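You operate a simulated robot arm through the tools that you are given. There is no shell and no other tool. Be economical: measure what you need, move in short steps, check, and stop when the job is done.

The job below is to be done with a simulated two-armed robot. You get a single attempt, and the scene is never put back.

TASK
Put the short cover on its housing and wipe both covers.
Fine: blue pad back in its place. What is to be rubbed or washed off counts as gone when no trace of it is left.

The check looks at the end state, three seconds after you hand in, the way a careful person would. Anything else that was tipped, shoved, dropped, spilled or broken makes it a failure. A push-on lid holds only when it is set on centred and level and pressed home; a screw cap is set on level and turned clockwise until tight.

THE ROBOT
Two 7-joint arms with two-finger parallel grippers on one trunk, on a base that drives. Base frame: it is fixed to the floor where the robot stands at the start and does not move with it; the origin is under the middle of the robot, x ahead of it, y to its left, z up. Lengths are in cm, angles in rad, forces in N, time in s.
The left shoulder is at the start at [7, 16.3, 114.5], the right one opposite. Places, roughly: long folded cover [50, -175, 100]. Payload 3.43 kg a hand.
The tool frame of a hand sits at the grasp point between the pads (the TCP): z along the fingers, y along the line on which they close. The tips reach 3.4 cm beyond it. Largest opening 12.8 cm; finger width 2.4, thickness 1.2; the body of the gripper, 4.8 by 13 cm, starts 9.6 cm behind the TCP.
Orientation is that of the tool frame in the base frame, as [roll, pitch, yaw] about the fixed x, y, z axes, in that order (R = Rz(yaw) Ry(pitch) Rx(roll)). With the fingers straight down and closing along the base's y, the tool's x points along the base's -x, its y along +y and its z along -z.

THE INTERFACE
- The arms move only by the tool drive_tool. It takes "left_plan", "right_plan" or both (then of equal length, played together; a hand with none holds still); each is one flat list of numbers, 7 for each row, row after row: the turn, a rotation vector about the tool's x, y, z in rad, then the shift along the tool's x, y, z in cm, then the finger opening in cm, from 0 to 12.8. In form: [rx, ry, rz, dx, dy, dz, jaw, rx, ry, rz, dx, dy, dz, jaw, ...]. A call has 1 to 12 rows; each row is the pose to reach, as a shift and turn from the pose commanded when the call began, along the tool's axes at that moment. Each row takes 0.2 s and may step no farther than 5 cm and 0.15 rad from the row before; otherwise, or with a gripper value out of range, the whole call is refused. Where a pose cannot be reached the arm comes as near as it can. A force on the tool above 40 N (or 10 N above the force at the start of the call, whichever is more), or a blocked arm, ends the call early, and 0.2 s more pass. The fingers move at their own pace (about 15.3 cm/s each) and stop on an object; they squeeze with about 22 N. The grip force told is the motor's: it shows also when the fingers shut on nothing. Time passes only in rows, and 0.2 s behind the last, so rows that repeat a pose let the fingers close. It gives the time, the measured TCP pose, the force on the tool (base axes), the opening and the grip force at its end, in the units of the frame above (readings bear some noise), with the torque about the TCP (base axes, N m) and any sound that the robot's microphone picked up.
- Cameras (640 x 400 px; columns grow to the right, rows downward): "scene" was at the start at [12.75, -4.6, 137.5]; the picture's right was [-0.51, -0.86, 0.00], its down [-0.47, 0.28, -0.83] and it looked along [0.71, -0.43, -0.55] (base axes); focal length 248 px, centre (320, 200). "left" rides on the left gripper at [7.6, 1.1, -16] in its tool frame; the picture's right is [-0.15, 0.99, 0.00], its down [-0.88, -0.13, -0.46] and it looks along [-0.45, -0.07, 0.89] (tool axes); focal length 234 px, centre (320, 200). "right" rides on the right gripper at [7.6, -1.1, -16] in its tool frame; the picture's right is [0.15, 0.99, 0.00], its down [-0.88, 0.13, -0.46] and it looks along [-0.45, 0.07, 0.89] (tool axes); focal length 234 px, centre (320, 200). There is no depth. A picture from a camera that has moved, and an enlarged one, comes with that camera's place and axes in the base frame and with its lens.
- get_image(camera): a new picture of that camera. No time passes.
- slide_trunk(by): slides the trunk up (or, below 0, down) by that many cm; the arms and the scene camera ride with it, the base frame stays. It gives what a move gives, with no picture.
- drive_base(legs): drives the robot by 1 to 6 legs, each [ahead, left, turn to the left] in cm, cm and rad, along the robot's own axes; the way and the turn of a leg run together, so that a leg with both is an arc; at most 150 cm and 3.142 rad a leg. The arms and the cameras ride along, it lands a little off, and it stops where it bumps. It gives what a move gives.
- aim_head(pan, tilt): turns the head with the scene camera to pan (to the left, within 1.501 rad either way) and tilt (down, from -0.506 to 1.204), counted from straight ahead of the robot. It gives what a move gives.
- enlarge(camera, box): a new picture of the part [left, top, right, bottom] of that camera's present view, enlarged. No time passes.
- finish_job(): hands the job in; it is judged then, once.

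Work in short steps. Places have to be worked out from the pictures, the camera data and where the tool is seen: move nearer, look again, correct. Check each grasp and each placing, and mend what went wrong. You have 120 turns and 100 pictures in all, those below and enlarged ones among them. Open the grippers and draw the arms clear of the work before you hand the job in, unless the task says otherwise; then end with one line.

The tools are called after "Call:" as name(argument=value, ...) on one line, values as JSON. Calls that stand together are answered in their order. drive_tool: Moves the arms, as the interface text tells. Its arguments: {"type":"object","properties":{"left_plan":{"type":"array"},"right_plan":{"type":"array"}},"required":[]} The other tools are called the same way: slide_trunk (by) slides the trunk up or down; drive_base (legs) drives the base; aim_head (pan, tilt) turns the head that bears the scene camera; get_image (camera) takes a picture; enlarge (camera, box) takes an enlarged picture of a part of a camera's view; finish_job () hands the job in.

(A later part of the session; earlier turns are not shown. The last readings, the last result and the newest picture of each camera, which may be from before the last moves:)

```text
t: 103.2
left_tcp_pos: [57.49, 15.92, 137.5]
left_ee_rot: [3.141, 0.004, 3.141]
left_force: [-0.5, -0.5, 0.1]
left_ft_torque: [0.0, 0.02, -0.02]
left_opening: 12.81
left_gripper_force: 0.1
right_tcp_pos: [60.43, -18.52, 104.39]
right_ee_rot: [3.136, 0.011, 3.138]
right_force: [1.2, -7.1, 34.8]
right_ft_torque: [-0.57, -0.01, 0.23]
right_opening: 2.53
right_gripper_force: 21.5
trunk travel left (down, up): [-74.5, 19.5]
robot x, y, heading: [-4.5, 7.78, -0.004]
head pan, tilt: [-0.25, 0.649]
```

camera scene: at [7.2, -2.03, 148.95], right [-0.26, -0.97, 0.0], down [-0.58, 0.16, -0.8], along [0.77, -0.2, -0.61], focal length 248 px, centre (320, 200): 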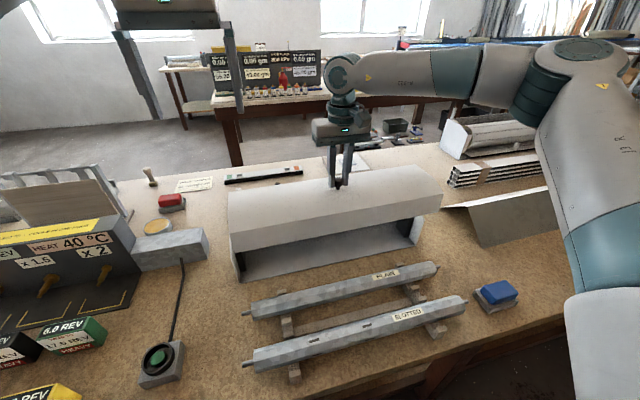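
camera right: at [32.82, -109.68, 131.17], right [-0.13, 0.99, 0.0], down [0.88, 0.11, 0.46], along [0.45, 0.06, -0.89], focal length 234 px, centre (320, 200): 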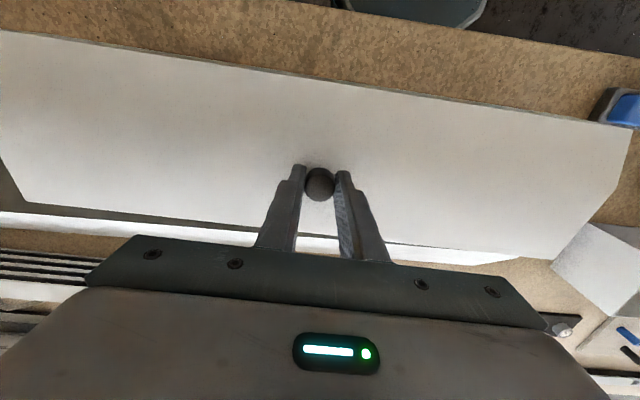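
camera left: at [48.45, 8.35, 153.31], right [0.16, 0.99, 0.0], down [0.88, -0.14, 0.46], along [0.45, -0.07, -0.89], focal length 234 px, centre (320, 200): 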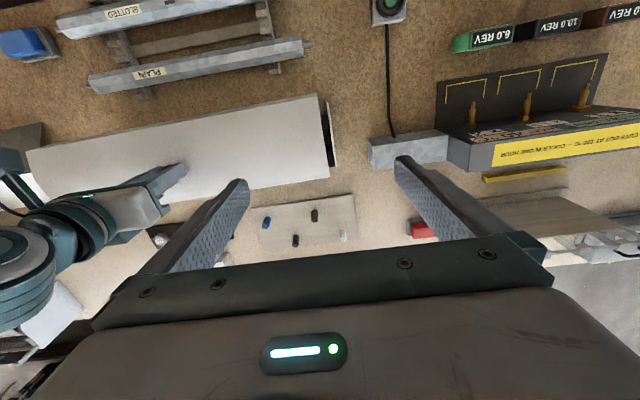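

It went down another ~0.8 cm and now is hard at 35 N. Check whether that was the cover seating (not the fingers slipping).

Call:
enlarge(camera="scene", box=[250, 200, 310, 290])

Call:
enlarge(camera="scene", box=[400, 180, 480, 260])

Call:
enlarge(camera="scene", box=[320, 150, 400, 250])

```text
4.44 times, centred on (280, 245) of scene
camera zoom: at [8.84, 5.97, 149.03], right [-0.24, -0.97, 0.0], down [-0.58, 0.15, -0.8], along [0.77, -0.19, -0.6], focal length 1100 px, centre (498, 0)
```

zoom: 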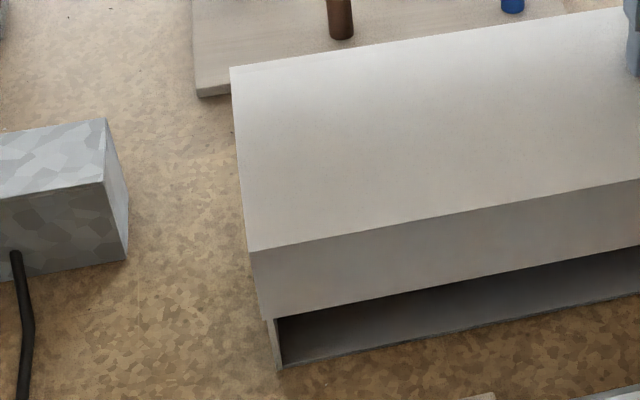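

```text
5.00 times, centred on (440, 220) of scene
camera zoom: at [8.84, 5.97, 149.03], right [-0.24, -0.97, 0.0], down [-0.58, 0.15, -0.8], along [0.77, -0.19, -0.6], focal length 1237 px, centre (-280, 100)
```

zoom: 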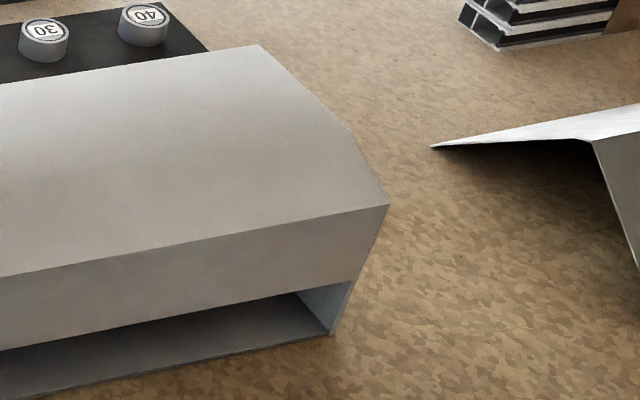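

```text
4.00 times, centred on (360, 200) of scene
camera zoom: at [8.84, 5.97, 149.03], right [-0.24, -0.97, 0.0], down [-0.58, 0.15, -0.8], along [0.77, -0.19, -0.6], focal length 990 px, centre (160, 200)
```

zoom: 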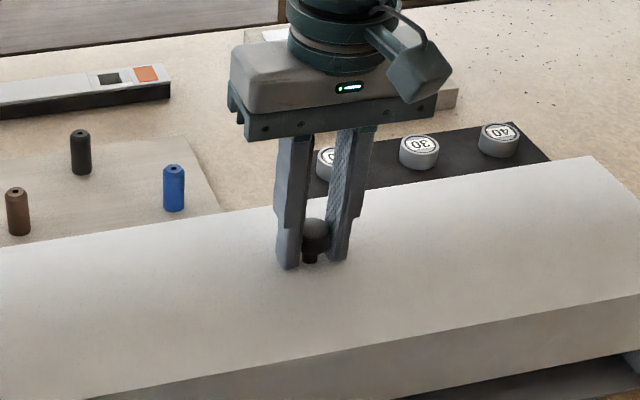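

The cover itself is level at both ends (C corner z≈99.3, flap bottom ≈92.9) and the fingertips now bear on its face. One firmer press, then release.

Call:
drive_tool(right_plan=[0, 0, 0, 0, 0, 0.2, 1, 0, 0, 0, 0, 0, 0.3, 1])

Call:
drive_tool(right_plan=[0, 0, 0, 0, 0, -0.6, 1, 0, 0, 0, 0, 0, -0.9, 2.5, 0, 0, 0, 0, 0, -0.9, 4, 0, 0, 0, 0, 0, -0.9, 5.5, 0, 0, 0, 0, 0, -3, 6, 0, 0, 0, 0, 0, -7, 6, 0, 0, 0, 0, 0, -10, 6])

Call:
get_image(camera="right")

Call:
enlarge(camera="scene", box=[230, 170, 470, 310])

```text
t: 103.7
left_tcp_pos: [57.63, 15.76, 137.39]
left_ee_rot: [3.141, 0.003, -3.14]
left_force: [-0.3, -0.2, 0.3]
left_ft_torque: [0.03, 0.02, 0.01]
left_opening: 12.8
left_gripper_force: 0.2
right_tcp_pos: [60.61, -18.64, 104.38]
right_ee_rot: [3.135, 0.011, 3.136]
right_force: [-11.1, -0.4, 23.8]
right_ft_torque: [-0.39, 0.53, 0.31]
right_opening: 2.51
right_gripper_force: 22.0
trunk travel left (down, up): [-74.5, 19.5]
robot x, y, heading: [-4.03, 8.04, 0.001]
head pan, tilt: [-0.25, 0.649]
stopped in row 2 (right hand): the force on the tool passed its limit (the readings are from after the stop); the commanded pose is now the measured one
```

```text
t: 105.3
left_tcp_pos: [57.74, 15.68, 137.34]
left_ee_rot: [3.141, 0.0, -3.141]
left_force: [0.7, 0.6, 0.3]
left_ft_torque: [0.0, 0.0, -0.03]
left_opening: 12.8
left_gripper_force: 0.0
right_tcp_pos: [60.98, -18.65, 113.95]
right_ee_rot: [3.133, 0.008, 3.139]
right_force: [-0.5, 0.2, -0.3]
right_ft_torque: [-0.01, 0.0, 0.0]
right_opening: 5.98
right_gripper_force: 0.0
trunk travel left (down, up): [-74.5, 19.5]
robot x, y, heading: [-3.84, 8.4, 0.002]
head pan, tilt: [-0.25, 0.649]
```

```text
18 pictures are left
camera right: at [53.18, -19.7, 129.96], right [-0.14, 0.99, 0.01], down [0.88, 0.12, 0.46], along [0.46, 0.07, -0.89], focal length 234 px, centre (320, 200)
```

right: 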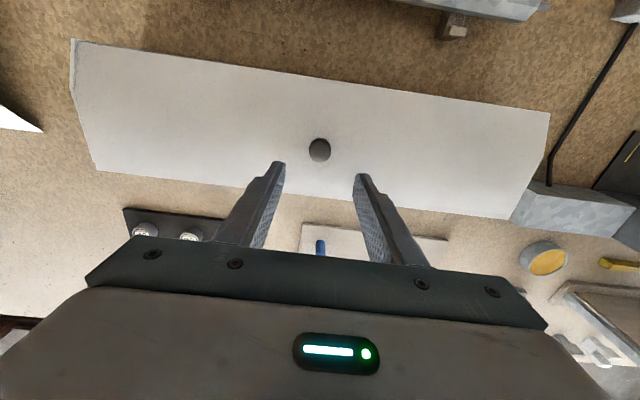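

```text
2.67 times, centred on (350, 240) of scene
camera zoom: at [9.22, 5.96, 148.95], right [-0.24, -0.97, 0.0], down [-0.59, 0.15, -0.8], along [0.77, -0.19, -0.6], focal length 660 px, centre (240, 93)
```

zoom: 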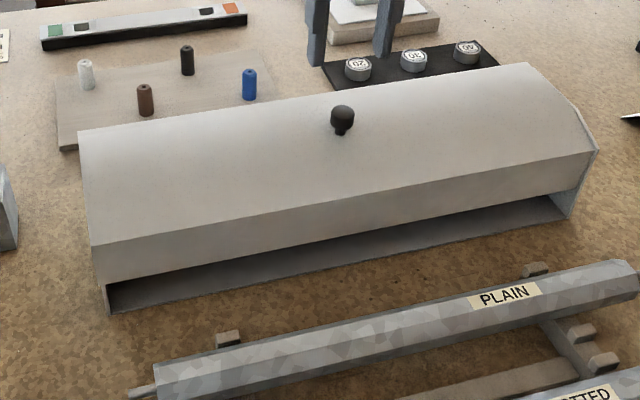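

Released. Right end shows a sliver of the plate; I zoom on both ends to verify centring.

Call:
enlarge(camera="scene", box=[400, 180, 480, 260])

Call:
enlarge(camera="scene", box=[250, 200, 310, 290])

Call:
enlarge(camera="left", box=[260, 100, 340, 210])

```text
5.00 times, centred on (440, 220) of scene
camera zoom: at [9.22, 5.96, 148.95], right [-0.24, -0.97, 0.0], down [-0.59, 0.15, -0.8], along [0.77, -0.19, -0.6], focal length 1237 px, centre (-280, 100)
```

zoom: 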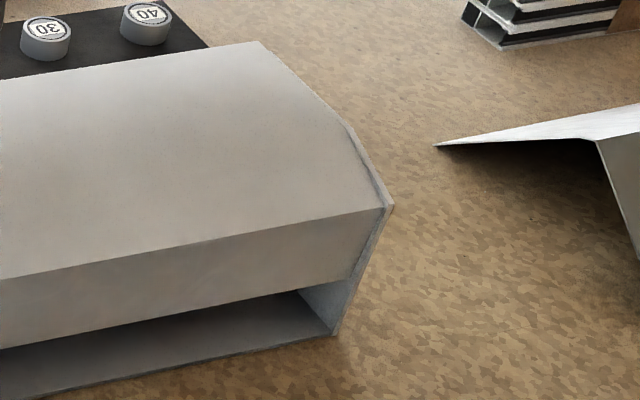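

```text
4.44 times, centred on (280, 245) of scene
camera zoom: at [9.22, 5.96, 148.95], right [-0.24, -0.97, 0.0], down [-0.59, 0.15, -0.8], along [0.77, -0.19, -0.6], focal length 1100 px, centre (498, 0)
```

zoom: 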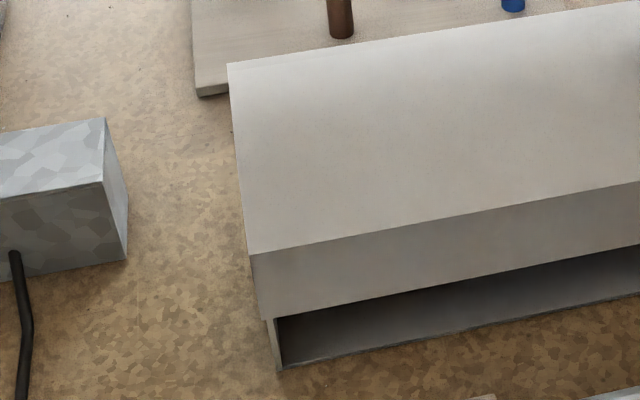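

```text
3.64 times, centred on (300, 155) of left
camera zoom: at [50.3, 16.83, 153.33], right [0.15, 0.99, 0.0], down [0.88, -0.13, 0.46], along [0.45, -0.07, -0.89], focal length 852 px, centre (393, 364)
```

zoom: 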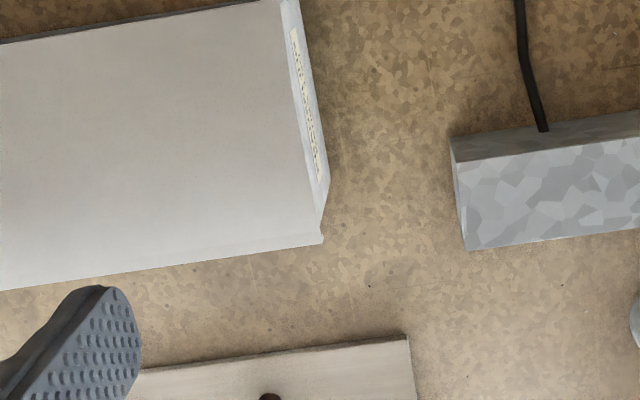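

Within one picture: at the left the cover overhangs ~0.2 cm, at the right the plate shows ~0.6 cm – so it sits about 0.4 cm too far left. I regrip the knob to correct this.

Call:
drive_tool(right_plan=[0, 0, 0, 0.2, 0, 4.5, 6, 0, 0, 0, 0.2, 0, 8, 6, 0, 0, 0, 0.2, 0, 9, 6, 0, 0, 0, 0.2, 0, 9, 4, 0, 0, 0, 0.2, 0, 9, 2, 0, 0, 0, 0.2, 0, 9, 1, 0, 0, 0, 0.2, 0, 9, 1])

Call:
drive_tool(right_plan=[0, 0, 0, 0, 0, -0.3, 1, 0, 0, 0, 0, 0, -0.5, 1])

```text
t: 106.9
left_tcp_pos: [57.82, 15.55, 137.32]
left_ee_rot: [3.14, 0.002, -3.139]
left_force: [0.4, -0.9, -0.7]
left_ft_torque: [-0.01, -0.01, 0.01]
left_opening: 12.8
left_gripper_force: 0.1
right_tcp_pos: [60.57, -18.52, 105.23]
right_ee_rot: [3.134, 0.008, 3.138]
right_force: [-2.9, -0.7, 0.1]
right_ft_torque: [-0.03, 0.11, 0.01]
right_opening: 2.51
right_gripper_force: 22.2
trunk travel left (down, up): [-74.5, 19.5]
robot x, y, heading: [-4.27, 8.27, 0.003]
head pan, tilt: [-0.25, 0.649]
```

```text
t: 107.5
left_tcp_pos: [57.94, 15.65, 137.1]
left_ee_rot: [-3.141, 0.001, -3.14]
left_force: [0.3, 0.0, 0.9]
left_ft_torque: [0.02, 0.0, -0.02]
left_opening: 12.8
left_gripper_force: 0.0
right_tcp_pos: [60.72, -18.51, 105.49]
right_ee_rot: [3.135, 0.008, 3.138]
right_force: [-0.9, 3.0, -7.0]
right_ft_torque: [0.17, 0.04, 0.08]
right_opening: 2.51
right_gripper_force: 21.7
trunk travel left (down, up): [-74.5, 19.5]
robot x, y, heading: [-4.41, 7.86, 0.006]
head pan, tilt: [-0.25, 0.649]
```

Slight hold felt on lifting (7 N). I lift a touch more and shift 0.4 cm toward -y.

Call:
drive_tool(right_plan=[0, 0, 0, 0, 0, -0.3, 1, 0, 0, 0, 0, -0.2, -0.3, 1, 0, 0, 0, 0, -0.4, -0.3, 1])

Call:
enlarge(camera="scene", box=[400, 180, 480, 260])

```text
t: 108.3
left_tcp_pos: [57.93, 15.84, 137.24]
left_ee_rot: [-3.141, 0.0, -3.139]
left_force: [-0.3, 0.2, 0.5]
left_ft_torque: [0.0, 0.02, -0.02]
left_opening: 12.79
left_gripper_force: 0.0
right_tcp_pos: [60.53, -18.88, 105.83]
right_ee_rot: [3.134, 0.009, 3.14]
right_force: [1.6, 5.7, -1.3]
right_ft_torque: [-0.03, -0.03, -0.01]
right_opening: 2.51
right_gripper_force: 22.1
trunk travel left (down, up): [-74.5, 19.5]
robot x, y, heading: [-4.8, 7.99, 0.002]
head pan, tilt: [-0.25, 0.649]
```

```text
5.00 times, centred on (440, 220) of scene
camera zoom: at [9.29, 6.02, 148.95], right [-0.24, -0.97, 0.0], down [-0.59, 0.15, -0.8], along [0.77, -0.19, -0.6], focal length 1237 px, centre (-280, 100)
```

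zoom: 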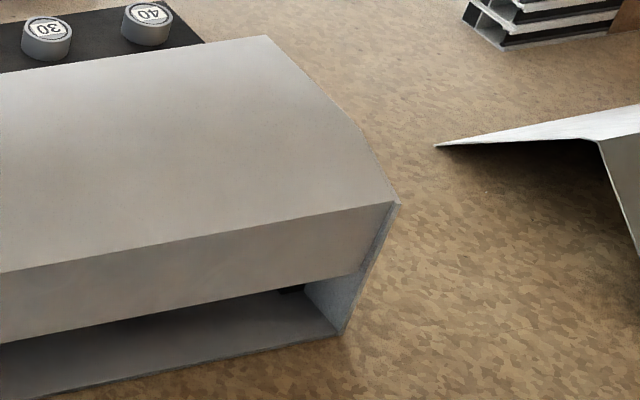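

Interesting: the housing moved with it by ~0.4 cm, so the cover is engaged on it; relative centring is now much better (only a thin even sliver). I lower and press home again.

Call:
drive_tool(right_plan=[0, 0, 0, 0, 0.1, 0.4, 1, 0, 0, 0, 0, 0.1, 0.8, 1, 0, 0, 0, 0, 0.1, 1.1, 1])

Call:
drive_tool(right_plan=[0, 0, 0, 0, 0, 0.3, 1, 0, 0, 0, 0, 0, 0.5, 1])

Call:
enlarge(camera="scene", box=[400, 180, 480, 260])

Call:
enlarge(camera="scene", box=[250, 200, 310, 290])

```text
t: 109.1
left_tcp_pos: [57.66, 15.63, 137.46]
left_ee_rot: [-3.141, 0.003, -3.14]
left_force: [-0.6, 0.6, -0.4]
left_ft_torque: [0.0, 0.05, 0.0]
left_opening: 12.83
left_gripper_force: 0.1
right_tcp_pos: [60.59, -18.83, 104.89]
right_ee_rot: [3.135, 0.014, 3.135]
right_force: [-1.5, -4.2, 16.2]
right_ft_torque: [-0.11, 0.03, 0.01]
right_opening: 2.57
right_gripper_force: 22.5
trunk travel left (down, up): [-74.5, 19.5]
robot x, y, heading: [-4.53, 8.1, 0.001]
head pan, tilt: [-0.25, 0.649]
```

```text
t: 109.7
left_tcp_pos: [57.67, 15.83, 137.42]
left_ee_rot: [3.141, 0.003, -3.142]
left_force: [-1.1, 0.5, 0.3]
left_ft_torque: [0.01, 0.01, -0.01]
left_opening: 12.79
left_gripper_force: 0.1
right_tcp_pos: [60.49, -18.9, 104.41]
right_ee_rot: [3.136, 0.014, 3.139]
right_force: [1.9, -8.0, 24.0]
right_ft_torque: [0.07, -0.2, 0.04]
right_opening: 2.55
right_gripper_force: 21.8
trunk travel left (down, up): [-74.5, 19.5]
robot x, y, heading: [-4.28, 7.89, -0.001]
head pan, tilt: [-0.25, 0.649]
```

```text
5.00 times, centred on (440, 220) of scene
camera zoom: at [8.98, 5.91, 149.0], right [-0.24, -0.97, 0.0], down [-0.58, 0.15, -0.8], along [0.77, -0.19, -0.6], focal length 1237 px, centre (-280, 100)
```

zoom: 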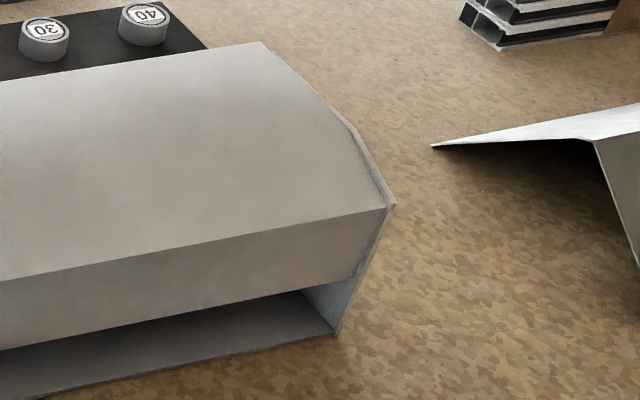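

```text
4.44 times, centred on (280, 245) of scene
camera zoom: at [8.98, 5.91, 149.0], right [-0.24, -0.97, 0.0], down [-0.58, 0.15, -0.8], along [0.77, -0.19, -0.6], focal length 1100 px, centre (498, 0)
```

zoom: 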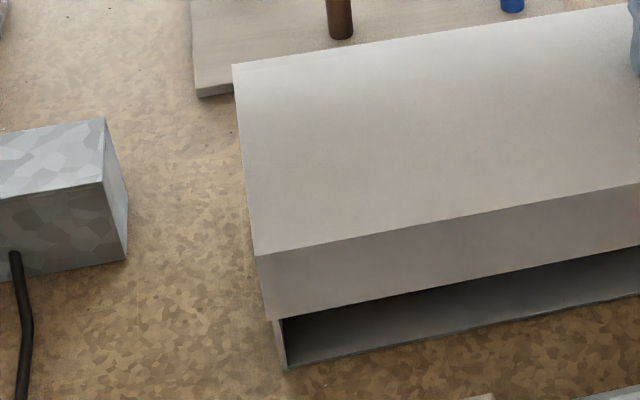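

Pressing makes the arm drift to +y and drags the cover with it. I unload to light contact and shift the cover -0.45 cm, then release without load.

Call:
drive_tool(right_plan=[0, 0, 0, 0, 0, -0.7, 1, 0, 0, 0, 0, -0.25, -0.8, 1, 0, 0, 0, 0, -0.5, -0.8, 1])

Call:
enlarge(camera="scene", box=[240, 180, 480, 300])

```text
t: 110.5
left_tcp_pos: [57.78, 15.87, 137.2]
left_ee_rot: [-3.141, -0.001, -3.141]
left_force: [0.5, 0.3, 0.2]
left_ft_torque: [-0.01, 0.0, 0.0]
left_opening: 12.83
left_gripper_force: 0.2
right_tcp_pos: [60.53, -19.22, 104.88]
right_ee_rot: [3.136, 0.006, 3.14]
right_force: [-1.8, 4.8, -1.0]
right_ft_torque: [-0.02, 0.36, 0.17]
right_opening: 2.49
right_gripper_force: 22.2
trunk travel left (down, up): [-74.5, 19.5]
robot x, y, heading: [-4.44, 8.32, 0.001]
head pan, tilt: [-0.25, 0.649]
```

```text
2.67 times, centred on (360, 240) of scene
camera zoom: at [9.26, 6.07, 148.95], right [-0.24, -0.97, 0.0], down [-0.59, 0.15, -0.8], along [0.77, -0.19, -0.6], focal length 660 px, centre (213, 93)
```

zoom: 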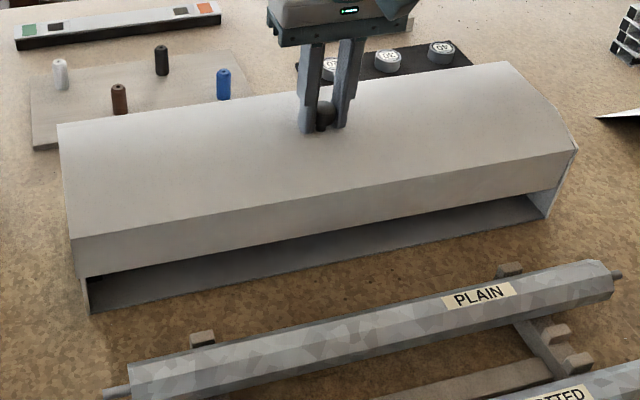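

The housing is being carried along (centre now ≈-19.3 vs -18.6 originally), so cover and housing are interlocked in y. I move it back +y by the same way to restore the housing's place.

Call:
drive_tool(right_plan=[0, 0, 0, 0, 0.3, 0, 1, 0, 0, 0, 0, 0.6, 0, 1])

Call:
drive_tool(right_plan=[0, 0, 0, 0, 0.25, 0, 1])

Call:
enlarge(camera="scene", box=[240, 180, 480, 300])

```text
t: 111.1
left_tcp_pos: [57.84, 15.55, 137.19]
left_ee_rot: [3.14, 0.0, 3.141]
left_force: [0.7, 0.1, 0.5]
left_ft_torque: [0.04, 0.02, -0.02]
left_opening: 12.81
left_gripper_force: 0.1
right_tcp_pos: [60.52, -19.09, 105.04]
right_ee_rot: [3.136, 0.009, 3.136]
right_force: [-0.4, -3.8, -4.0]
right_ft_torque: [-0.16, -0.04, -0.01]
right_opening: 2.52
right_gripper_force: 21.9
trunk travel left (down, up): [-74.5, 19.5]
robot x, y, heading: [-4.69, 7.97, -0.0]
head pan, tilt: [-0.25, 0.649]
```

```text
t: 111.5
left_tcp_pos: [57.82, 15.52, 137.17]
left_ee_rot: [-3.141, 0.001, -3.14]
left_force: [0.6, 0.5, 1.7]
left_ft_torque: [0.0, -0.02, -0.02]
left_opening: 12.78
left_gripper_force: 0.1
right_tcp_pos: [60.53, -18.57, 104.99]
right_ee_rot: [3.136, 0.005, 3.137]
right_force: [0.6, -5.2, -1.3]
right_ft_torque: [-0.06, -0.05, -0.01]
right_opening: 2.52
right_gripper_force: 22.2
trunk travel left (down, up): [-74.5, 19.5]
robot x, y, heading: [-4.27, 7.85, 0.0]
head pan, tilt: [-0.25, 0.649]
```

```text
2.67 times, centred on (360, 240) of scene
camera zoom: at [9.28, 5.84, 148.95], right [-0.24, -0.97, 0.0], down [-0.59, 0.15, -0.8], along [0.77, -0.19, -0.61], focal length 660 px, centre (213, 93)
```

zoom: 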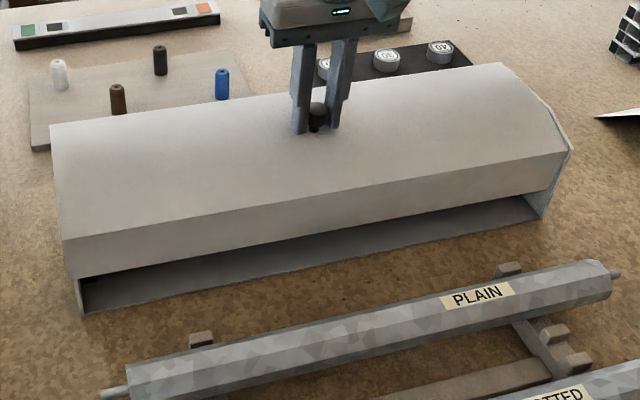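

Housing is back in its original place and the play between the two is only ~2–3 mm. I centre within the play (-0.15), press down while compensating the sideways drift.

Call:
drive_tool(right_plan=[0, 0, 0, 0, -0.15, 0.2, 1, 0, 0, 0, 0, -0.2, 0.5, 1, 0, 0, 0, 0, -0.25, 0.8, 1])

Call:
drive_tool(right_plan=[0, 0, 0, 0, -0.1, 0.3, 1, 0, 0, 0, 0, -0.15, 0.5, 1])

```text
t: 112.3
left_tcp_pos: [57.62, 15.79, 137.31]
left_ee_rot: [3.14, 0.002, -3.14]
left_force: [0.5, 0.6, 0.5]
left_ft_torque: [0.02, -0.01, -0.02]
left_opening: 12.81
left_gripper_force: 0.0
right_tcp_pos: [60.47, -18.57, 104.47]
right_ee_rot: [3.134, 0.015, 3.138]
right_force: [-1.7, -0.1, 12.8]
right_ft_torque: [0.08, -0.09, -0.02]
right_opening: 2.54
right_gripper_force: 21.9
trunk travel left (down, up): [-74.5, 19.5]
robot x, y, heading: [-4.2, 8.15, 0.005]
head pan, tilt: [-0.25, 0.649]
```

```text
t: 113.1
left_tcp_pos: [57.62, 15.76, 137.39]
left_ee_rot: [3.141, 0.003, -3.139]
left_force: [1.0, -1.1, -0.2]
left_ft_torque: [0.03, 0.0, -0.02]
left_opening: 12.8
left_gripper_force: 0.0
right_tcp_pos: [60.56, -18.62, 104.44]
right_ee_rot: [3.131, 0.021, 3.138]
right_force: [-10.0, 4.6, 17.3]
right_ft_torque: [-0.23, 0.14, -0.25]
right_opening: 2.52
right_gripper_force: 22.0
trunk travel left (down, up): [-74.5, 19.5]
robot x, y, heading: [-4.43, 8.14, 0.003]
head pan, tilt: [-0.25, 0.649]
stopped in row 2 (right hand): the force on the tool passed its limit (the readings are from after the stop); the commanded pose is now the measured one
```

Pressed past 40 N. Now I unload, open and lift clear, then inspect.

Call:
drive_tool(right_plan=[0, 0, 0, 0.1, 0, -0.4, 1, 0, 0, 0, 0.1, 0, -0.5, 1, 0, 0, 0, 0.1, 0, -0.5, 3, 0, 0, 0, 0.1, 0, -0.5, 5, 0, 0, 0, 0.1, 0, -0.5, 6, 0, 0, 0, 0.1, 0, -3, 6, 0, 0, 0, 0.1, 0, -7, 6, 0, 0, 0, 0.1, 0, -11, 6, 0, 0, 0, 0.1, 0, -15, 6])

Call:
enlarge(camera="scene", box=[240, 180, 480, 300])

Call:
enlarge(camera="scene", box=[400, 180, 480, 260])

```text
t: 115.1
left_tcp_pos: [57.78, 15.72, 137.4]
left_ee_rot: [-3.14, 0.003, -3.141]
left_force: [0.2, -0.2, -0.1]
left_ft_torque: [-0.02, 0.02, 0.01]
left_opening: 12.81
left_gripper_force: 0.1
right_tcp_pos: [60.69, -18.87, 119.4]
right_ee_rot: [3.132, 0.015, 3.138]
right_force: [-0.2, 0.1, 0.5]
right_ft_torque: [-0.02, 0.01, 0.01]
right_opening: 6.0
right_gripper_force: 0.1
trunk travel left (down, up): [-74.5, 19.5]
robot x, y, heading: [-4.13, 8.1, 0.006]
head pan, tilt: [-0.25, 0.649]
```

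```text
2.67 times, centred on (360, 240) of scene
camera zoom: at [9.15, 5.99, 148.96], right [-0.24, -0.97, 0.0], down [-0.59, 0.15, -0.8], along [0.77, -0.19, -0.6], focal length 660 px, centre (213, 93)
```

zoom: 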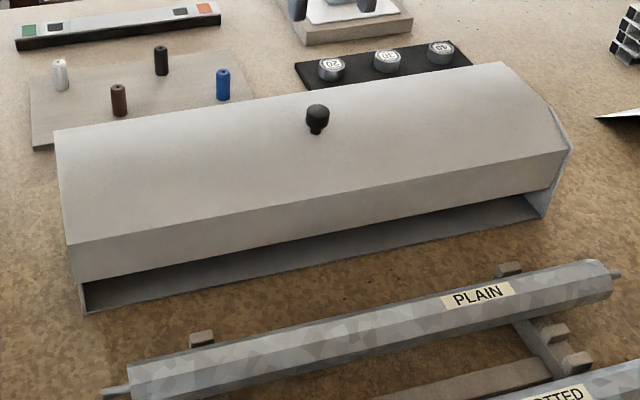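

```text
5.00 times, centred on (440, 220) of scene
camera zoom: at [9.15, 5.99, 148.96], right [-0.24, -0.97, 0.0], down [-0.59, 0.15, -0.8], along [0.77, -0.19, -0.6], focal length 1237 px, centre (-280, 100)
```

zoom: 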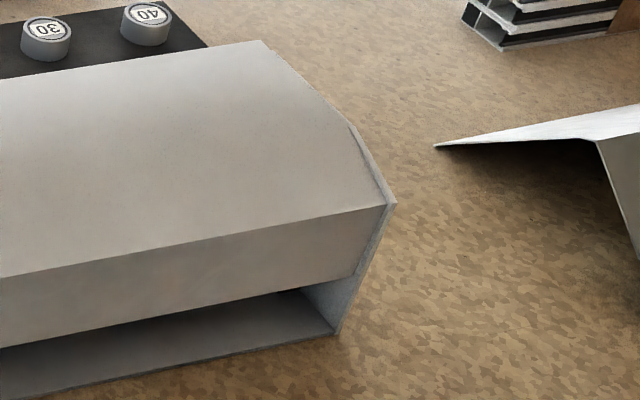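

Right end looks even along the profile. I check the left end in the same state.

Call:
enlarge(camera="scene", box=[250, 200, 310, 290])

```text
4.44 times, centred on (280, 245) of scene
camera zoom: at [9.15, 5.99, 148.96], right [-0.24, -0.97, 0.0], down [-0.59, 0.15, -0.8], along [0.77, -0.19, -0.6], focal length 1100 px, centre (498, 0)
```

zoom: 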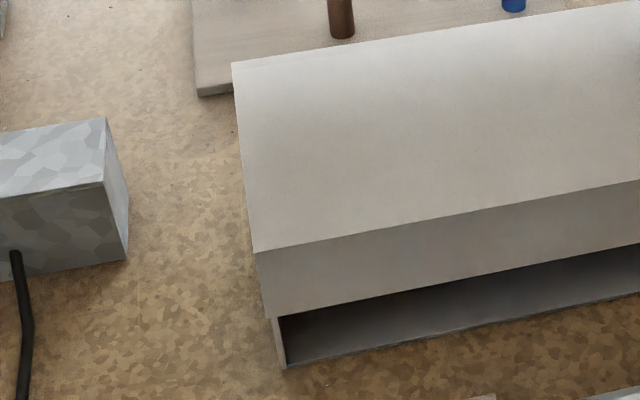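

Measured together: cover 9.5…-45.9, housing 9.1…-46.65, i.e. the cover is still ~0.5 cm too far left. I regrip, lift it off by ~3 cm and redo the placement with the right offset.

Call:
drive_tool(right_plan=[0, 0, 0, 0, 0, 4.5, 6, 0, 0, 0, 0, 0, 9, 6, 0, 0, 0, 0, 0, 13, 6, 0, 0, 0, 0, 0, 14.4, 6, 0, 0, 0, 0, 0, 14.4, 4, 0, 0, 0, 0, 0, 14.4, 2, 0, 0, 0, 0, 0, 14.4, 1, 0, 0, 0, 0, 0, 14.4, 1])

Call:
drive_tool(right_plan=[0, 0, 0, 0, 0, -0.4, 1, 0, 0, 0, 0, 0, -0.8, 1, 0, 0, 0, 0, 0, -1.2, 1, 0, 0, 0, 0, 0, -1.6, 1])

```text
t: 116.9
left_tcp_pos: [57.89, 15.61, 137.35]
left_ee_rot: [3.141, 0.002, -3.14]
left_force: [0.3, -0.6, 1.0]
left_ft_torque: [0.01, -0.01, 0.02]
left_opening: 12.8
left_gripper_force: 0.1
right_tcp_pos: [60.89, -18.79, 104.78]
right_ee_rot: [3.134, 0.017, 3.14]
right_force: [-2.2, -0.4, 0.2]
right_ft_torque: [-0.02, 0.03, -0.02]
right_opening: 2.52
right_gripper_force: 22.3
trunk travel left (down, up): [-74.5, 19.5]
robot x, y, heading: [-4.61, 8.35, 0.006]
head pan, tilt: [-0.25, 0.649]
```

```text
t: 117.9
left_tcp_pos: [57.9, 15.72, 137.28]
left_ee_rot: [-3.141, 0.002, -3.14]
left_force: [-1.0, 0.1, -0.6]
left_ft_torque: [0.01, -0.01, 0.0]
left_opening: 12.78
left_gripper_force: 0.2
right_tcp_pos: [60.79, -18.59, 106.14]
right_ee_rot: [3.132, 0.014, 3.141]
right_force: [-0.7, -0.2, -3.2]
right_ft_torque: [0.0, -0.06, 0.0]
right_opening: 2.51
right_gripper_force: 22.3
trunk travel left (down, up): [-74.5, 19.5]
robot x, y, heading: [-4.2, 7.98, 0.008]
head pan, tilt: [-0.25, 0.649]
```

It lifts off freely. I rise 1 cm more, shift -0.5 cm in y and check both ends in one picture each.

Call:
drive_tool(right_plan=[0, 0, 0, 0, -0.2, -0.6, 1, 0, 0, 0, 0, -0.5, -1, 1, 0, 0, 0, 0, -0.5, -1, 1])

Call:
enlarge(camera="scene", box=[250, 180, 480, 300])

```text
t: 118.7
left_tcp_pos: [57.88, 15.9, 137.28]
left_ee_rot: [-3.141, 0.0, -3.14]
left_force: [1.0, 0.3, -0.2]
left_ft_torque: [-0.02, 0.01, 0.0]
left_opening: 12.8
left_gripper_force: 0.1
right_tcp_pos: [60.82, -19.22, 107.19]
right_ee_rot: [3.133, 0.016, 3.14]
right_force: [-1.6, 3.6, -1.9]
right_ft_torque: [0.08, 0.06, 0.0]
right_opening: 2.55
right_gripper_force: 22.0
trunk travel left (down, up): [-74.5, 19.5]
robot x, y, heading: [-4.45, 8.0, 0.005]
head pan, tilt: [-0.25, 0.649]
```

```text
2.78 times, centred on (365, 240) of scene
camera zoom: at [9.28, 6.04, 148.95], right [-0.24, -0.97, 0.0], down [-0.59, 0.15, -0.8], along [0.77, -0.19, -0.6], focal length 689 px, centre (195, 89)
```

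zoom: 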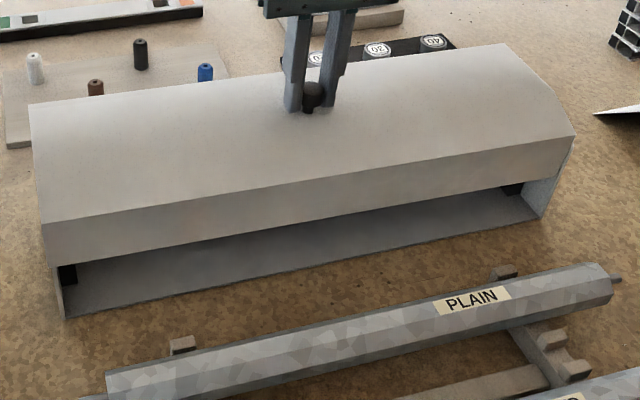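

A sideways force of 3.6 N even while lifted: the cover has end guides that limit it. I find the play by moving back +y in small steps.

Call:
drive_tool(right_plan=[0, 0, 0, 0, 0.2, 0, 1])

Call:
drive_tool(right_plan=[0, 0, 0, 0, 0.2, 0, 1])

Call:
drive_tool(right_plan=[0, 0, 0, 0, 0.2, 0, 1])

Call:
drive_tool(right_plan=[0, 0, 0, 0, 0.2, 0, 1])

```text
t: 119.1
left_tcp_pos: [57.8, 15.66, 137.19]
left_ee_rot: [3.141, -0.001, -3.14]
left_force: [-0.3, -0.9, 0.4]
left_ft_torque: [0.03, -0.02, -0.01]
left_opening: 12.8
left_gripper_force: 0.1
right_tcp_pos: [60.74, -19.15, 107.17]
right_ee_rot: [3.134, 0.017, 3.138]
right_force: [-0.1, 0.8, -4.4]
right_ft_torque: [0.1, -0.06, -0.03]
right_opening: 2.51
right_gripper_force: 21.9
trunk travel left (down, up): [-74.5, 19.5]
robot x, y, heading: [-4.22, 8.05, 0.005]
head pan, tilt: [-0.25, 0.649]
```

```text
t: 119.5
left_tcp_pos: [57.89, 15.89, 137.17]
left_ee_rot: [-3.141, -0.001, -3.14]
left_force: [0.4, -0.7, 0.0]
left_ft_torque: [0.02, -0.01, 0.04]
left_opening: 12.82
left_gripper_force: 0.1
right_tcp_pos: [60.78, -18.86, 107.23]
right_ee_rot: [3.134, 0.016, 3.139]
right_force: [0.1, 1.1, -3.5]
right_ft_torque: [-0.01, -0.05, -0.02]
right_opening: 2.51
right_gripper_force: 21.4
trunk travel left (down, up): [-74.5, 19.5]
robot x, y, heading: [-4.34, 8.11, 0.004]
head pan, tilt: [-0.25, 0.649]
```

```text
t: 119.9
left_tcp_pos: [57.96, 15.74, 137.3]
left_ee_rot: [-3.141, 0.001, -3.139]
left_force: [-1.2, -0.1, -0.4]
left_ft_torque: [-0.02, 0.01, 0.02]
left_opening: 12.82
left_gripper_force: 0.0
right_tcp_pos: [60.75, -18.7, 107.25]
right_ee_rot: [3.133, 0.016, 3.137]
right_force: [0.1, 0.1, -3.5]
right_ft_torque: [-0.01, -0.07, -0.01]
right_opening: 2.48
right_gripper_force: 21.7
trunk travel left (down, up): [-74.5, 19.5]
robot x, y, heading: [-3.98, 8.09, 0.001]
head pan, tilt: [-0.25, 0.649]
```

```text
t: 120.3
left_tcp_pos: [57.95, 15.75, 137.2]
left_ee_rot: [3.141, 0.0, -3.14]
left_force: [-0.6, 0.3, 0.4]
left_ft_torque: [-0.02, 0.01, 0.02]
left_opening: 12.82
left_gripper_force: 0.1
right_tcp_pos: [60.71, -18.4, 107.23]
right_ee_rot: [3.132, 0.015, 3.139]
right_force: [0.0, -0.5, -2.9]
right_ft_torque: [0.01, -0.07, 0.02]
right_opening: 2.52
right_gripper_force: 22.0
trunk travel left (down, up): [-74.5, 19.5]
robot x, y, heading: [-4.7, 8.07, 0.007]
head pan, tilt: [-0.25, 0.649]
```

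Call:
drive_tool(right_plan=[0, 0, 0, 0, 0.2, 0, 1])

Call:
drive_tool(right_plan=[0, 0, 0, 0, 0.2, 0, 1])

```text
t: 120.7
left_tcp_pos: [57.87, 15.73, 137.33]
left_ee_rot: [3.142, 0.001, -3.139]
left_force: [-0.2, -0.7, -0.5]
left_ft_torque: [0.01, -0.01, 0.0]
left_opening: 12.78
left_gripper_force: 0.0
right_tcp_pos: [60.63, -18.26, 107.09]
right_ee_rot: [3.133, 0.016, 3.138]
right_force: [0.0, 0.3, -1.8]
right_ft_torque: [0.01, -0.04, 0.0]
right_opening: 2.51
right_gripper_force: 21.8
trunk travel left (down, up): [-74.5, 19.5]
robot x, y, heading: [-4.33, 8.18, 0.002]
head pan, tilt: [-0.25, 0.649]
```

```text
t: 121.1
left_tcp_pos: [57.97, 15.84, 137.36]
left_ee_rot: [-3.141, -0.001, -3.138]
left_force: [-0.5, 0.9, -0.4]
left_ft_torque: [0.0, 0.0, 0.02]
left_opening: 12.79
left_gripper_force: 0.1
right_tcp_pos: [60.63, -18.23, 107.3]
right_ee_rot: [3.133, 0.016, 3.138]
right_force: [-0.6, 0.5, -2.2]
right_ft_torque: [0.01, -0.08, 0.04]
right_opening: 2.53
right_gripper_force: 22.2
trunk travel left (down, up): [-74.5, 19.5]
robot x, y, heading: [-4.87, 8.22, 0.003]
head pan, tilt: [-0.25, 0.649]
```

Call:
drive_tool(right_plan=[0, 0, 0, 0, 0.2, 0, 1])

Call:
drive_tool(right_plan=[0, 0, 0, 0, 0.2, 0, 1])

Call:
drive_tool(right_plan=[0, 0, 0, 0, 0.2, 0, 1])

```text
t: 121.5
left_tcp_pos: [57.81, 15.81, 137.18]
left_ee_rot: [-3.141, 0.0, -3.141]
left_force: [-1.0, -0.3, -0.7]
left_ft_torque: [-0.01, 0.03, 0.0]
left_opening: 12.81
left_gripper_force: 0.0
right_tcp_pos: [60.53, -17.85, 107.28]
right_ee_rot: [3.134, 0.017, 3.138]
right_force: [-1.0, -0.3, -4.1]
right_ft_torque: [0.01, -0.05, 0.0]
right_opening: 2.52
right_gripper_force: 22.4
trunk travel left (down, up): [-74.5, 19.5]
robot x, y, heading: [-4.28, 8.35, 0.002]
head pan, tilt: [-0.25, 0.649]
```

```text
t: 121.9
left_tcp_pos: [57.89, 15.86, 137.31]
left_ee_rot: [-3.141, -0.001, -3.14]
left_force: [0.6, 0.8, -0.3]
left_ft_torque: [0.02, 0.0, 0.0]
left_opening: 12.79
left_gripper_force: 0.1
right_tcp_pos: [60.72, -17.69, 107.38]
right_ee_rot: [3.132, 0.015, 3.139]
right_force: [0.1, 0.9, -3.0]
right_ft_torque: [0.01, -0.06, 0.02]
right_opening: 2.51
right_gripper_force: 22.2
trunk travel left (down, up): [-74.5, 19.5]
robot x, y, heading: [-4.12, 8.04, 0.002]
head pan, tilt: [-0.25, 0.649]
```

```text
t: 122.3
left_tcp_pos: [57.87, 15.67, 137.29]
left_ee_rot: [-3.141, -0.001, -3.14]
left_force: [0.3, -0.6, 0.1]
left_ft_torque: [0.0, 0.01, -0.01]
left_opening: 12.78
left_gripper_force: 0.0
right_tcp_pos: [60.7, -17.47, 107.34]
right_ee_rot: [3.133, 0.015, 3.137]
right_force: [-0.6, -0.6, -2.1]
right_ft_torque: [0.01, -0.07, 0.0]
right_opening: 2.5
right_gripper_force: 22.1
trunk travel left (down, up): [-74.5, 19.5]
robot x, y, heading: [-4.32, 8.26, 0.001]
head pan, tilt: [-0.25, 0.649]
```

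No stop in +y. I need one look at the present state to understand.

Call:
enlarge(camera="scene", box=[250, 180, 480, 300])

```text
2.78 times, centred on (365, 240) of scene
camera zoom: at [9.3, 5.94, 148.95], right [-0.24, -0.97, 0.0], down [-0.59, 0.15, -0.8], along [0.77, -0.19, -0.61], focal length 689 px, centre (195, 89)
```

zoom: 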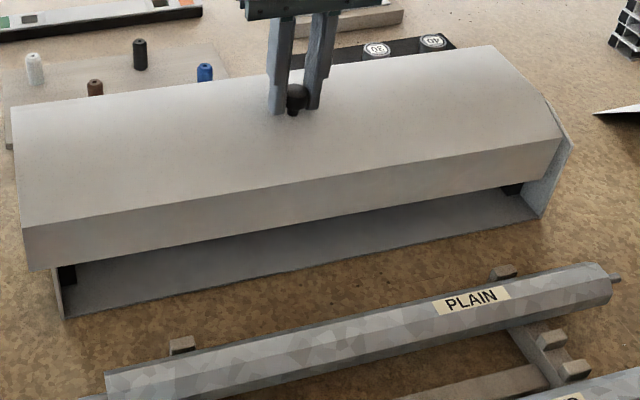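

Housing got carried ~0.45 cm to -y, evidently by friction between flap/flange while still overlapped. I rise 1 cm (fully free), shift to the properly centred position relative to the housing (-2.2 cm), and check.

Call:
drive_tool(right_plan=[0, 0, 0, 0.2, 0, -1.2, 1, 0, 0, 0, 0.2, -1, -1.2, 1, 0, 0, 0, 0.2, -2.2, -1.2, 1, 0, 0, 0, 0.2, -2.2, -1.2, 1])

Call:
enlarge(camera="scene", box=[250, 180, 480, 300])

```text
t: 123.3
left_tcp_pos: [57.91, 15.81, 137.22]
left_ee_rot: [-3.14, 0.001, -3.14]
left_force: [0.2, -0.4, 0.3]
left_ft_torque: [0.01, 0.0, 0.0]
left_opening: 12.8
left_gripper_force: 0.1
right_tcp_pos: [60.47, -19.68, 108.49]
right_ee_rot: [3.132, 0.016, 3.14]
right_force: [0.0, -0.1, -2.5]
right_ft_torque: [0.01, -0.03, -0.03]
right_opening: 2.49
right_gripper_force: 22.8
trunk travel left (down, up): [-74.5, 19.5]
robot x, y, heading: [-3.9, 8.03, 0.002]
head pan, tilt: [-0.25, 0.649]
```

```text
2.78 times, centred on (365, 240) of scene
camera zoom: at [9.28, 5.98, 148.95], right [-0.24, -0.97, 0.0], down [-0.59, 0.15, -0.8], along [0.77, -0.19, -0.6], focal length 689 px, centre (195, 89)
```

zoom: 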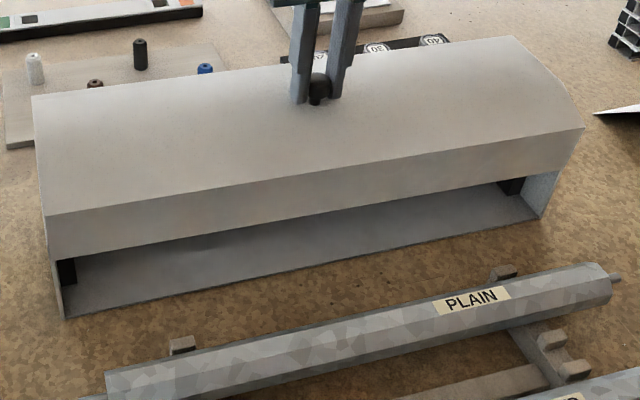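

Both flap corners now line up with the plates' edges. I lower straight down and watch the forces.

Call:
drive_tool(right_plan=[0, 0, 0, -0.1, 0.1, 0.8, 1, 0, 0, 0, -0.1, 0.1, 1.6, 1, 0, 0, 0, -0.1, 0.1, 2.2, 1])

Call:
drive_tool(right_plan=[0, 0, 0, 0, 0, 0.4, 1, 0, 0, 0, 0, 0, 0.8, 1])

Call:
drive_tool(right_plan=[0, 0, 0, 0, 0, 0.3, 1, 0, 0, 0, 0, 0, 0.6, 1])

```text
t: 124.1
left_tcp_pos: [57.78, 15.87, 137.38]
left_ee_rot: [3.141, 0.0, -3.14]
left_force: [-0.2, -0.3, 0.1]
left_ft_torque: [-0.06, -0.03, -0.04]
left_opening: 12.79
left_gripper_force: 0.0
right_tcp_pos: [60.64, -19.68, 106.34]
right_ee_rot: [3.132, 0.014, 3.139]
right_force: [-3.1, -0.1, -1.9]
right_ft_torque: [0.01, 0.41, 0.01]
right_opening: 2.51
right_gripper_force: 22.4
trunk travel left (down, up): [-74.5, 19.5]
robot x, y, heading: [-3.93, 7.99, -0.005]
head pan, tilt: [-0.25, 0.649]
```

```text
t: 124.7
left_tcp_pos: [57.88, 15.73, 137.27]
left_ee_rot: [-3.141, 0.0, -3.14]
left_force: [0.0, -0.2, 0.9]
left_ft_torque: [0.0, -0.01, 0.01]
left_opening: 12.76
left_gripper_force: 0.0
right_tcp_pos: [60.63, -19.58, 105.64]
right_ee_rot: [3.133, 0.016, 3.137]
right_force: [-1.0, -1.4, -3.2]
right_ft_torque: [-0.04, -0.02, -0.03]
right_opening: 2.5
right_gripper_force: 21.5
trunk travel left (down, up): [-74.5, 19.5]
robot x, y, heading: [-4.39, 7.88, 0.002]
head pan, tilt: [-0.25, 0.649]
```

```text
t: 125.3
left_tcp_pos: [57.79, 15.75, 137.35]
left_ee_rot: [-3.141, 0.0, -3.139]
left_force: [0.6, 0.0, -0.4]
left_ft_torque: [-0.01, 0.02, -0.01]
left_opening: 12.82
left_gripper_force: 0.1
right_tcp_pos: [60.47, -19.61, 104.96]
right_ee_rot: [3.133, 0.018, 3.138]
right_force: [-0.3, -0.6, 2.4]
right_ft_torque: [0.03, 0.35, 0.09]
right_opening: 2.54
right_gripper_force: 21.8
trunk travel left (down, up): [-74.5, 19.5]
robot x, y, heading: [-4.4, 7.77, 0.001]
head pan, tilt: [-0.25, 0.649]
```

It meets the seat. Press home with small sideways compensation.

Call:
drive_tool(right_plan=[0, 0, 0, 0, -0.05, 0.3, 1, 0, 0, 0, 0, -0.1, 0.6, 1])

Call:
drive_tool(right_plan=[0, 0, 0, 0, -0.05, 0.2, 1, 0, 0, 0, 0, -0.1, 0.4, 1])

```text
t: 125.9
left_tcp_pos: [57.52, 15.88, 137.51]
left_ee_rot: [3.14, 0.002, -3.14]
left_force: [-0.3, 0.1, 0.4]
left_ft_torque: [0.02, 0.0, 0.02]
left_opening: 12.82
left_gripper_force: 0.1
right_tcp_pos: [60.55, -19.62, 104.62]
right_ee_rot: [3.134, 0.02, 3.138]
right_force: [1.5, -1.5, 15.8]
right_ft_torque: [0.01, 0.3, 0.02]
right_opening: 2.56
right_gripper_force: 21.7
trunk travel left (down, up): [-74.5, 19.5]
robot x, y, heading: [-4.3, 8.14, 0.0]
head pan, tilt: [-0.25, 0.649]
```

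```text
t: 126.5
left_tcp_pos: [57.49, 15.99, 137.53]
left_ee_rot: [-3.139, 0.004, -3.14]
left_force: [0.0, -0.1, 0.1]
left_ft_torque: [0.04, -0.01, 0.04]
left_opening: 12.8
left_gripper_force: 0.0
right_tcp_pos: [60.54, -19.63, 104.32]
right_ee_rot: [3.132, 0.024, 3.141]
right_force: [3.5, -1.0, 35.2]
right_ft_torque: [-0.52, 0.47, 0.1]
right_opening: 2.56
right_gripper_force: 22.2
trunk travel left (down, up): [-74.5, 19.5]
robot x, y, heading: [-4.19, 7.93, 0.004]
head pan, tilt: [-0.25, 0.649]
```

35 N with hardly any side force. Unload, open and lift away, then a check picture.

Call:
drive_tool(right_plan=[0, 0, 0, 0, 0.05, -0.5, 1, 0, 0, 0, 0, 0.1, -0.8, 1, 0, 0, 0, 0, 0.1, -0.8, 3, 0, 0, 0, 0, 0.1, -0.8, 5, 0, 0, 0, 0, 0.1, -0.8, 6, 0, 0, 0, 0, 0.1, -3, 6, 0, 0, 0, 0, 0.1, -7, 6, 0, 0, 0, 0, 0.1, -11, 6, 0, 0, 0, 0, 0.1, -15, 6])

Call:
enlarge(camera="scene", box=[250, 180, 480, 300])

```text
t: 128.5
left_tcp_pos: [57.84, 15.87, 137.41]
left_ee_rot: [-3.141, 0.002, -3.139]
left_force: [-0.3, 0.8, 0.9]
left_ft_torque: [-0.03, -0.02, -0.01]
left_opening: 12.82
left_gripper_force: 0.1
right_tcp_pos: [60.42, -19.94, 119.05]
right_ee_rot: [3.135, 0.018, 3.139]
right_force: [0.6, 0.4, 0.5]
right_ft_torque: [-0.02, -0.02, -0.02]
right_opening: 6.01
right_gripper_force: 0.0
trunk travel left (down, up): [-74.5, 19.5]
robot x, y, heading: [-4.38, 7.99, 0.005]
head pan, tilt: [-0.25, 0.649]
```

```text
2.78 times, centred on (365, 240) of scene
camera zoom: at [9.14, 5.99, 148.96], right [-0.24, -0.97, 0.0], down [-0.59, 0.15, -0.8], along [0.77, -0.19, -0.6], focal length 689 px, centre (195, 89)
```

zoom: 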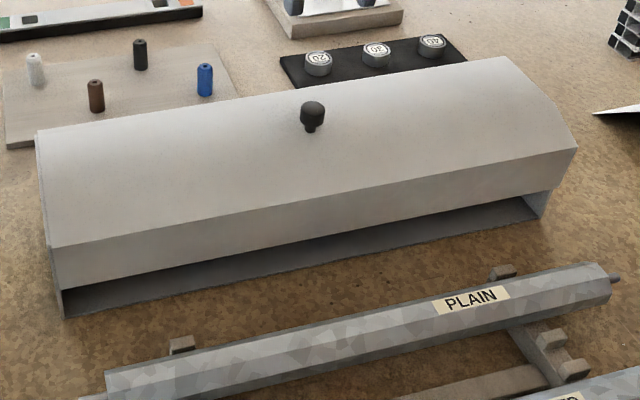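

Right end now fully covered; I check the left end with one more zoom.

Call:
enlarge(camera="scene", box=[250, 200, 310, 290])

```text
4.44 times, centred on (280, 245) of scene
camera zoom: at [9.14, 5.99, 148.96], right [-0.24, -0.97, 0.0], down [-0.59, 0.15, -0.8], along [0.77, -0.19, -0.6], focal length 1100 px, centre (498, 0)
```

zoom: 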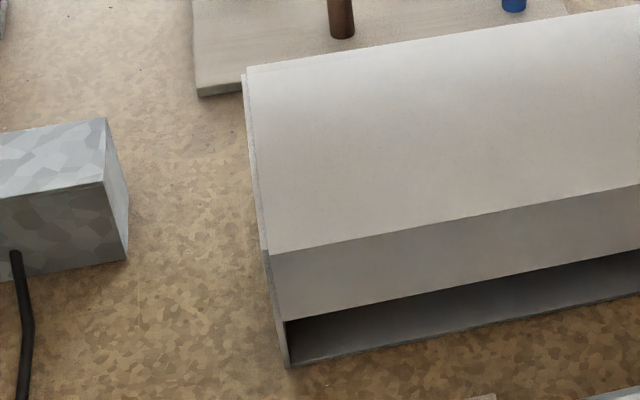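

Now the left plate shows ~0.5 cm, so it's ~0.35 cm too far right (between this and the previous placement lies the centre). I regrip, lift clear, shift +0.42 and reseat.

Call:
drive_tool(right_plan=[0, 0, 0, 0, 0, 4.5, 6, 0, 0, 0, 0, 0, 9, 6, 0, 0, 0, 0, 0, 13, 6, 0, 0, 0, 0, 0, 14.2, 6, 0, 0, 0, 0, 0, 14.2, 4, 0, 0, 0, 0, 0, 14.2, 2, 0, 0, 0, 0, 0, 14.2, 1, 0, 0, 0, 0, 0, 14.2, 1])

Call:
drive_tool(right_plan=[0, 0, 0, 0, 0, -0.5, 1, 0, 0, 0, 0, 0, -1.2, 1, 0, 0, 0, 0, 0, -2.4, 1, 0, 0, 0, 0, 0, -3.7, 1, 0, 0, 0, 0, 0.42, -3.7, 1, 0, 0, 0, 0, 0.42, -3.7, 1])

```text
t: 130.3
left_tcp_pos: [57.83, 15.79, 137.32]
left_ee_rot: [-3.141, 0.0, -3.141]
left_force: [0.2, 0.4, 0.2]
left_ft_torque: [-0.01, -0.01, -0.03]
left_opening: 12.79
left_gripper_force: 0.2
right_tcp_pos: [60.64, -19.76, 104.57]
right_ee_rot: [3.134, 0.018, 3.138]
right_force: [-0.3, 1.3, -0.1]
right_ft_torque: [0.03, 0.01, 0.03]
right_opening: 2.54
right_gripper_force: 21.8
trunk travel left (down, up): [-74.5, 19.5]
robot x, y, heading: [-4.41, 8.06, 0.003]
head pan, tilt: [-0.25, 0.649]
```

```text
t: 131.7
left_tcp_pos: [57.87, 15.7, 137.27]
left_ee_rot: [3.141, -0.002, -3.139]
left_force: [0.4, -0.3, -0.3]
left_ft_torque: [0.01, -0.01, -0.01]
left_opening: 12.82
left_gripper_force: 0.1
right_tcp_pos: [60.62, -19.35, 108.41]
right_ee_rot: [3.132, 0.015, 3.137]
right_force: [0.5, 0.0, -1.9]
right_ft_torque: [-0.03, -0.07, -0.01]
right_opening: 2.54
right_gripper_force: 21.7
trunk travel left (down, up): [-74.5, 19.5]
robot x, y, heading: [-4.67, 8.41, 0.004]
head pan, tilt: [-0.25, 0.649]
```

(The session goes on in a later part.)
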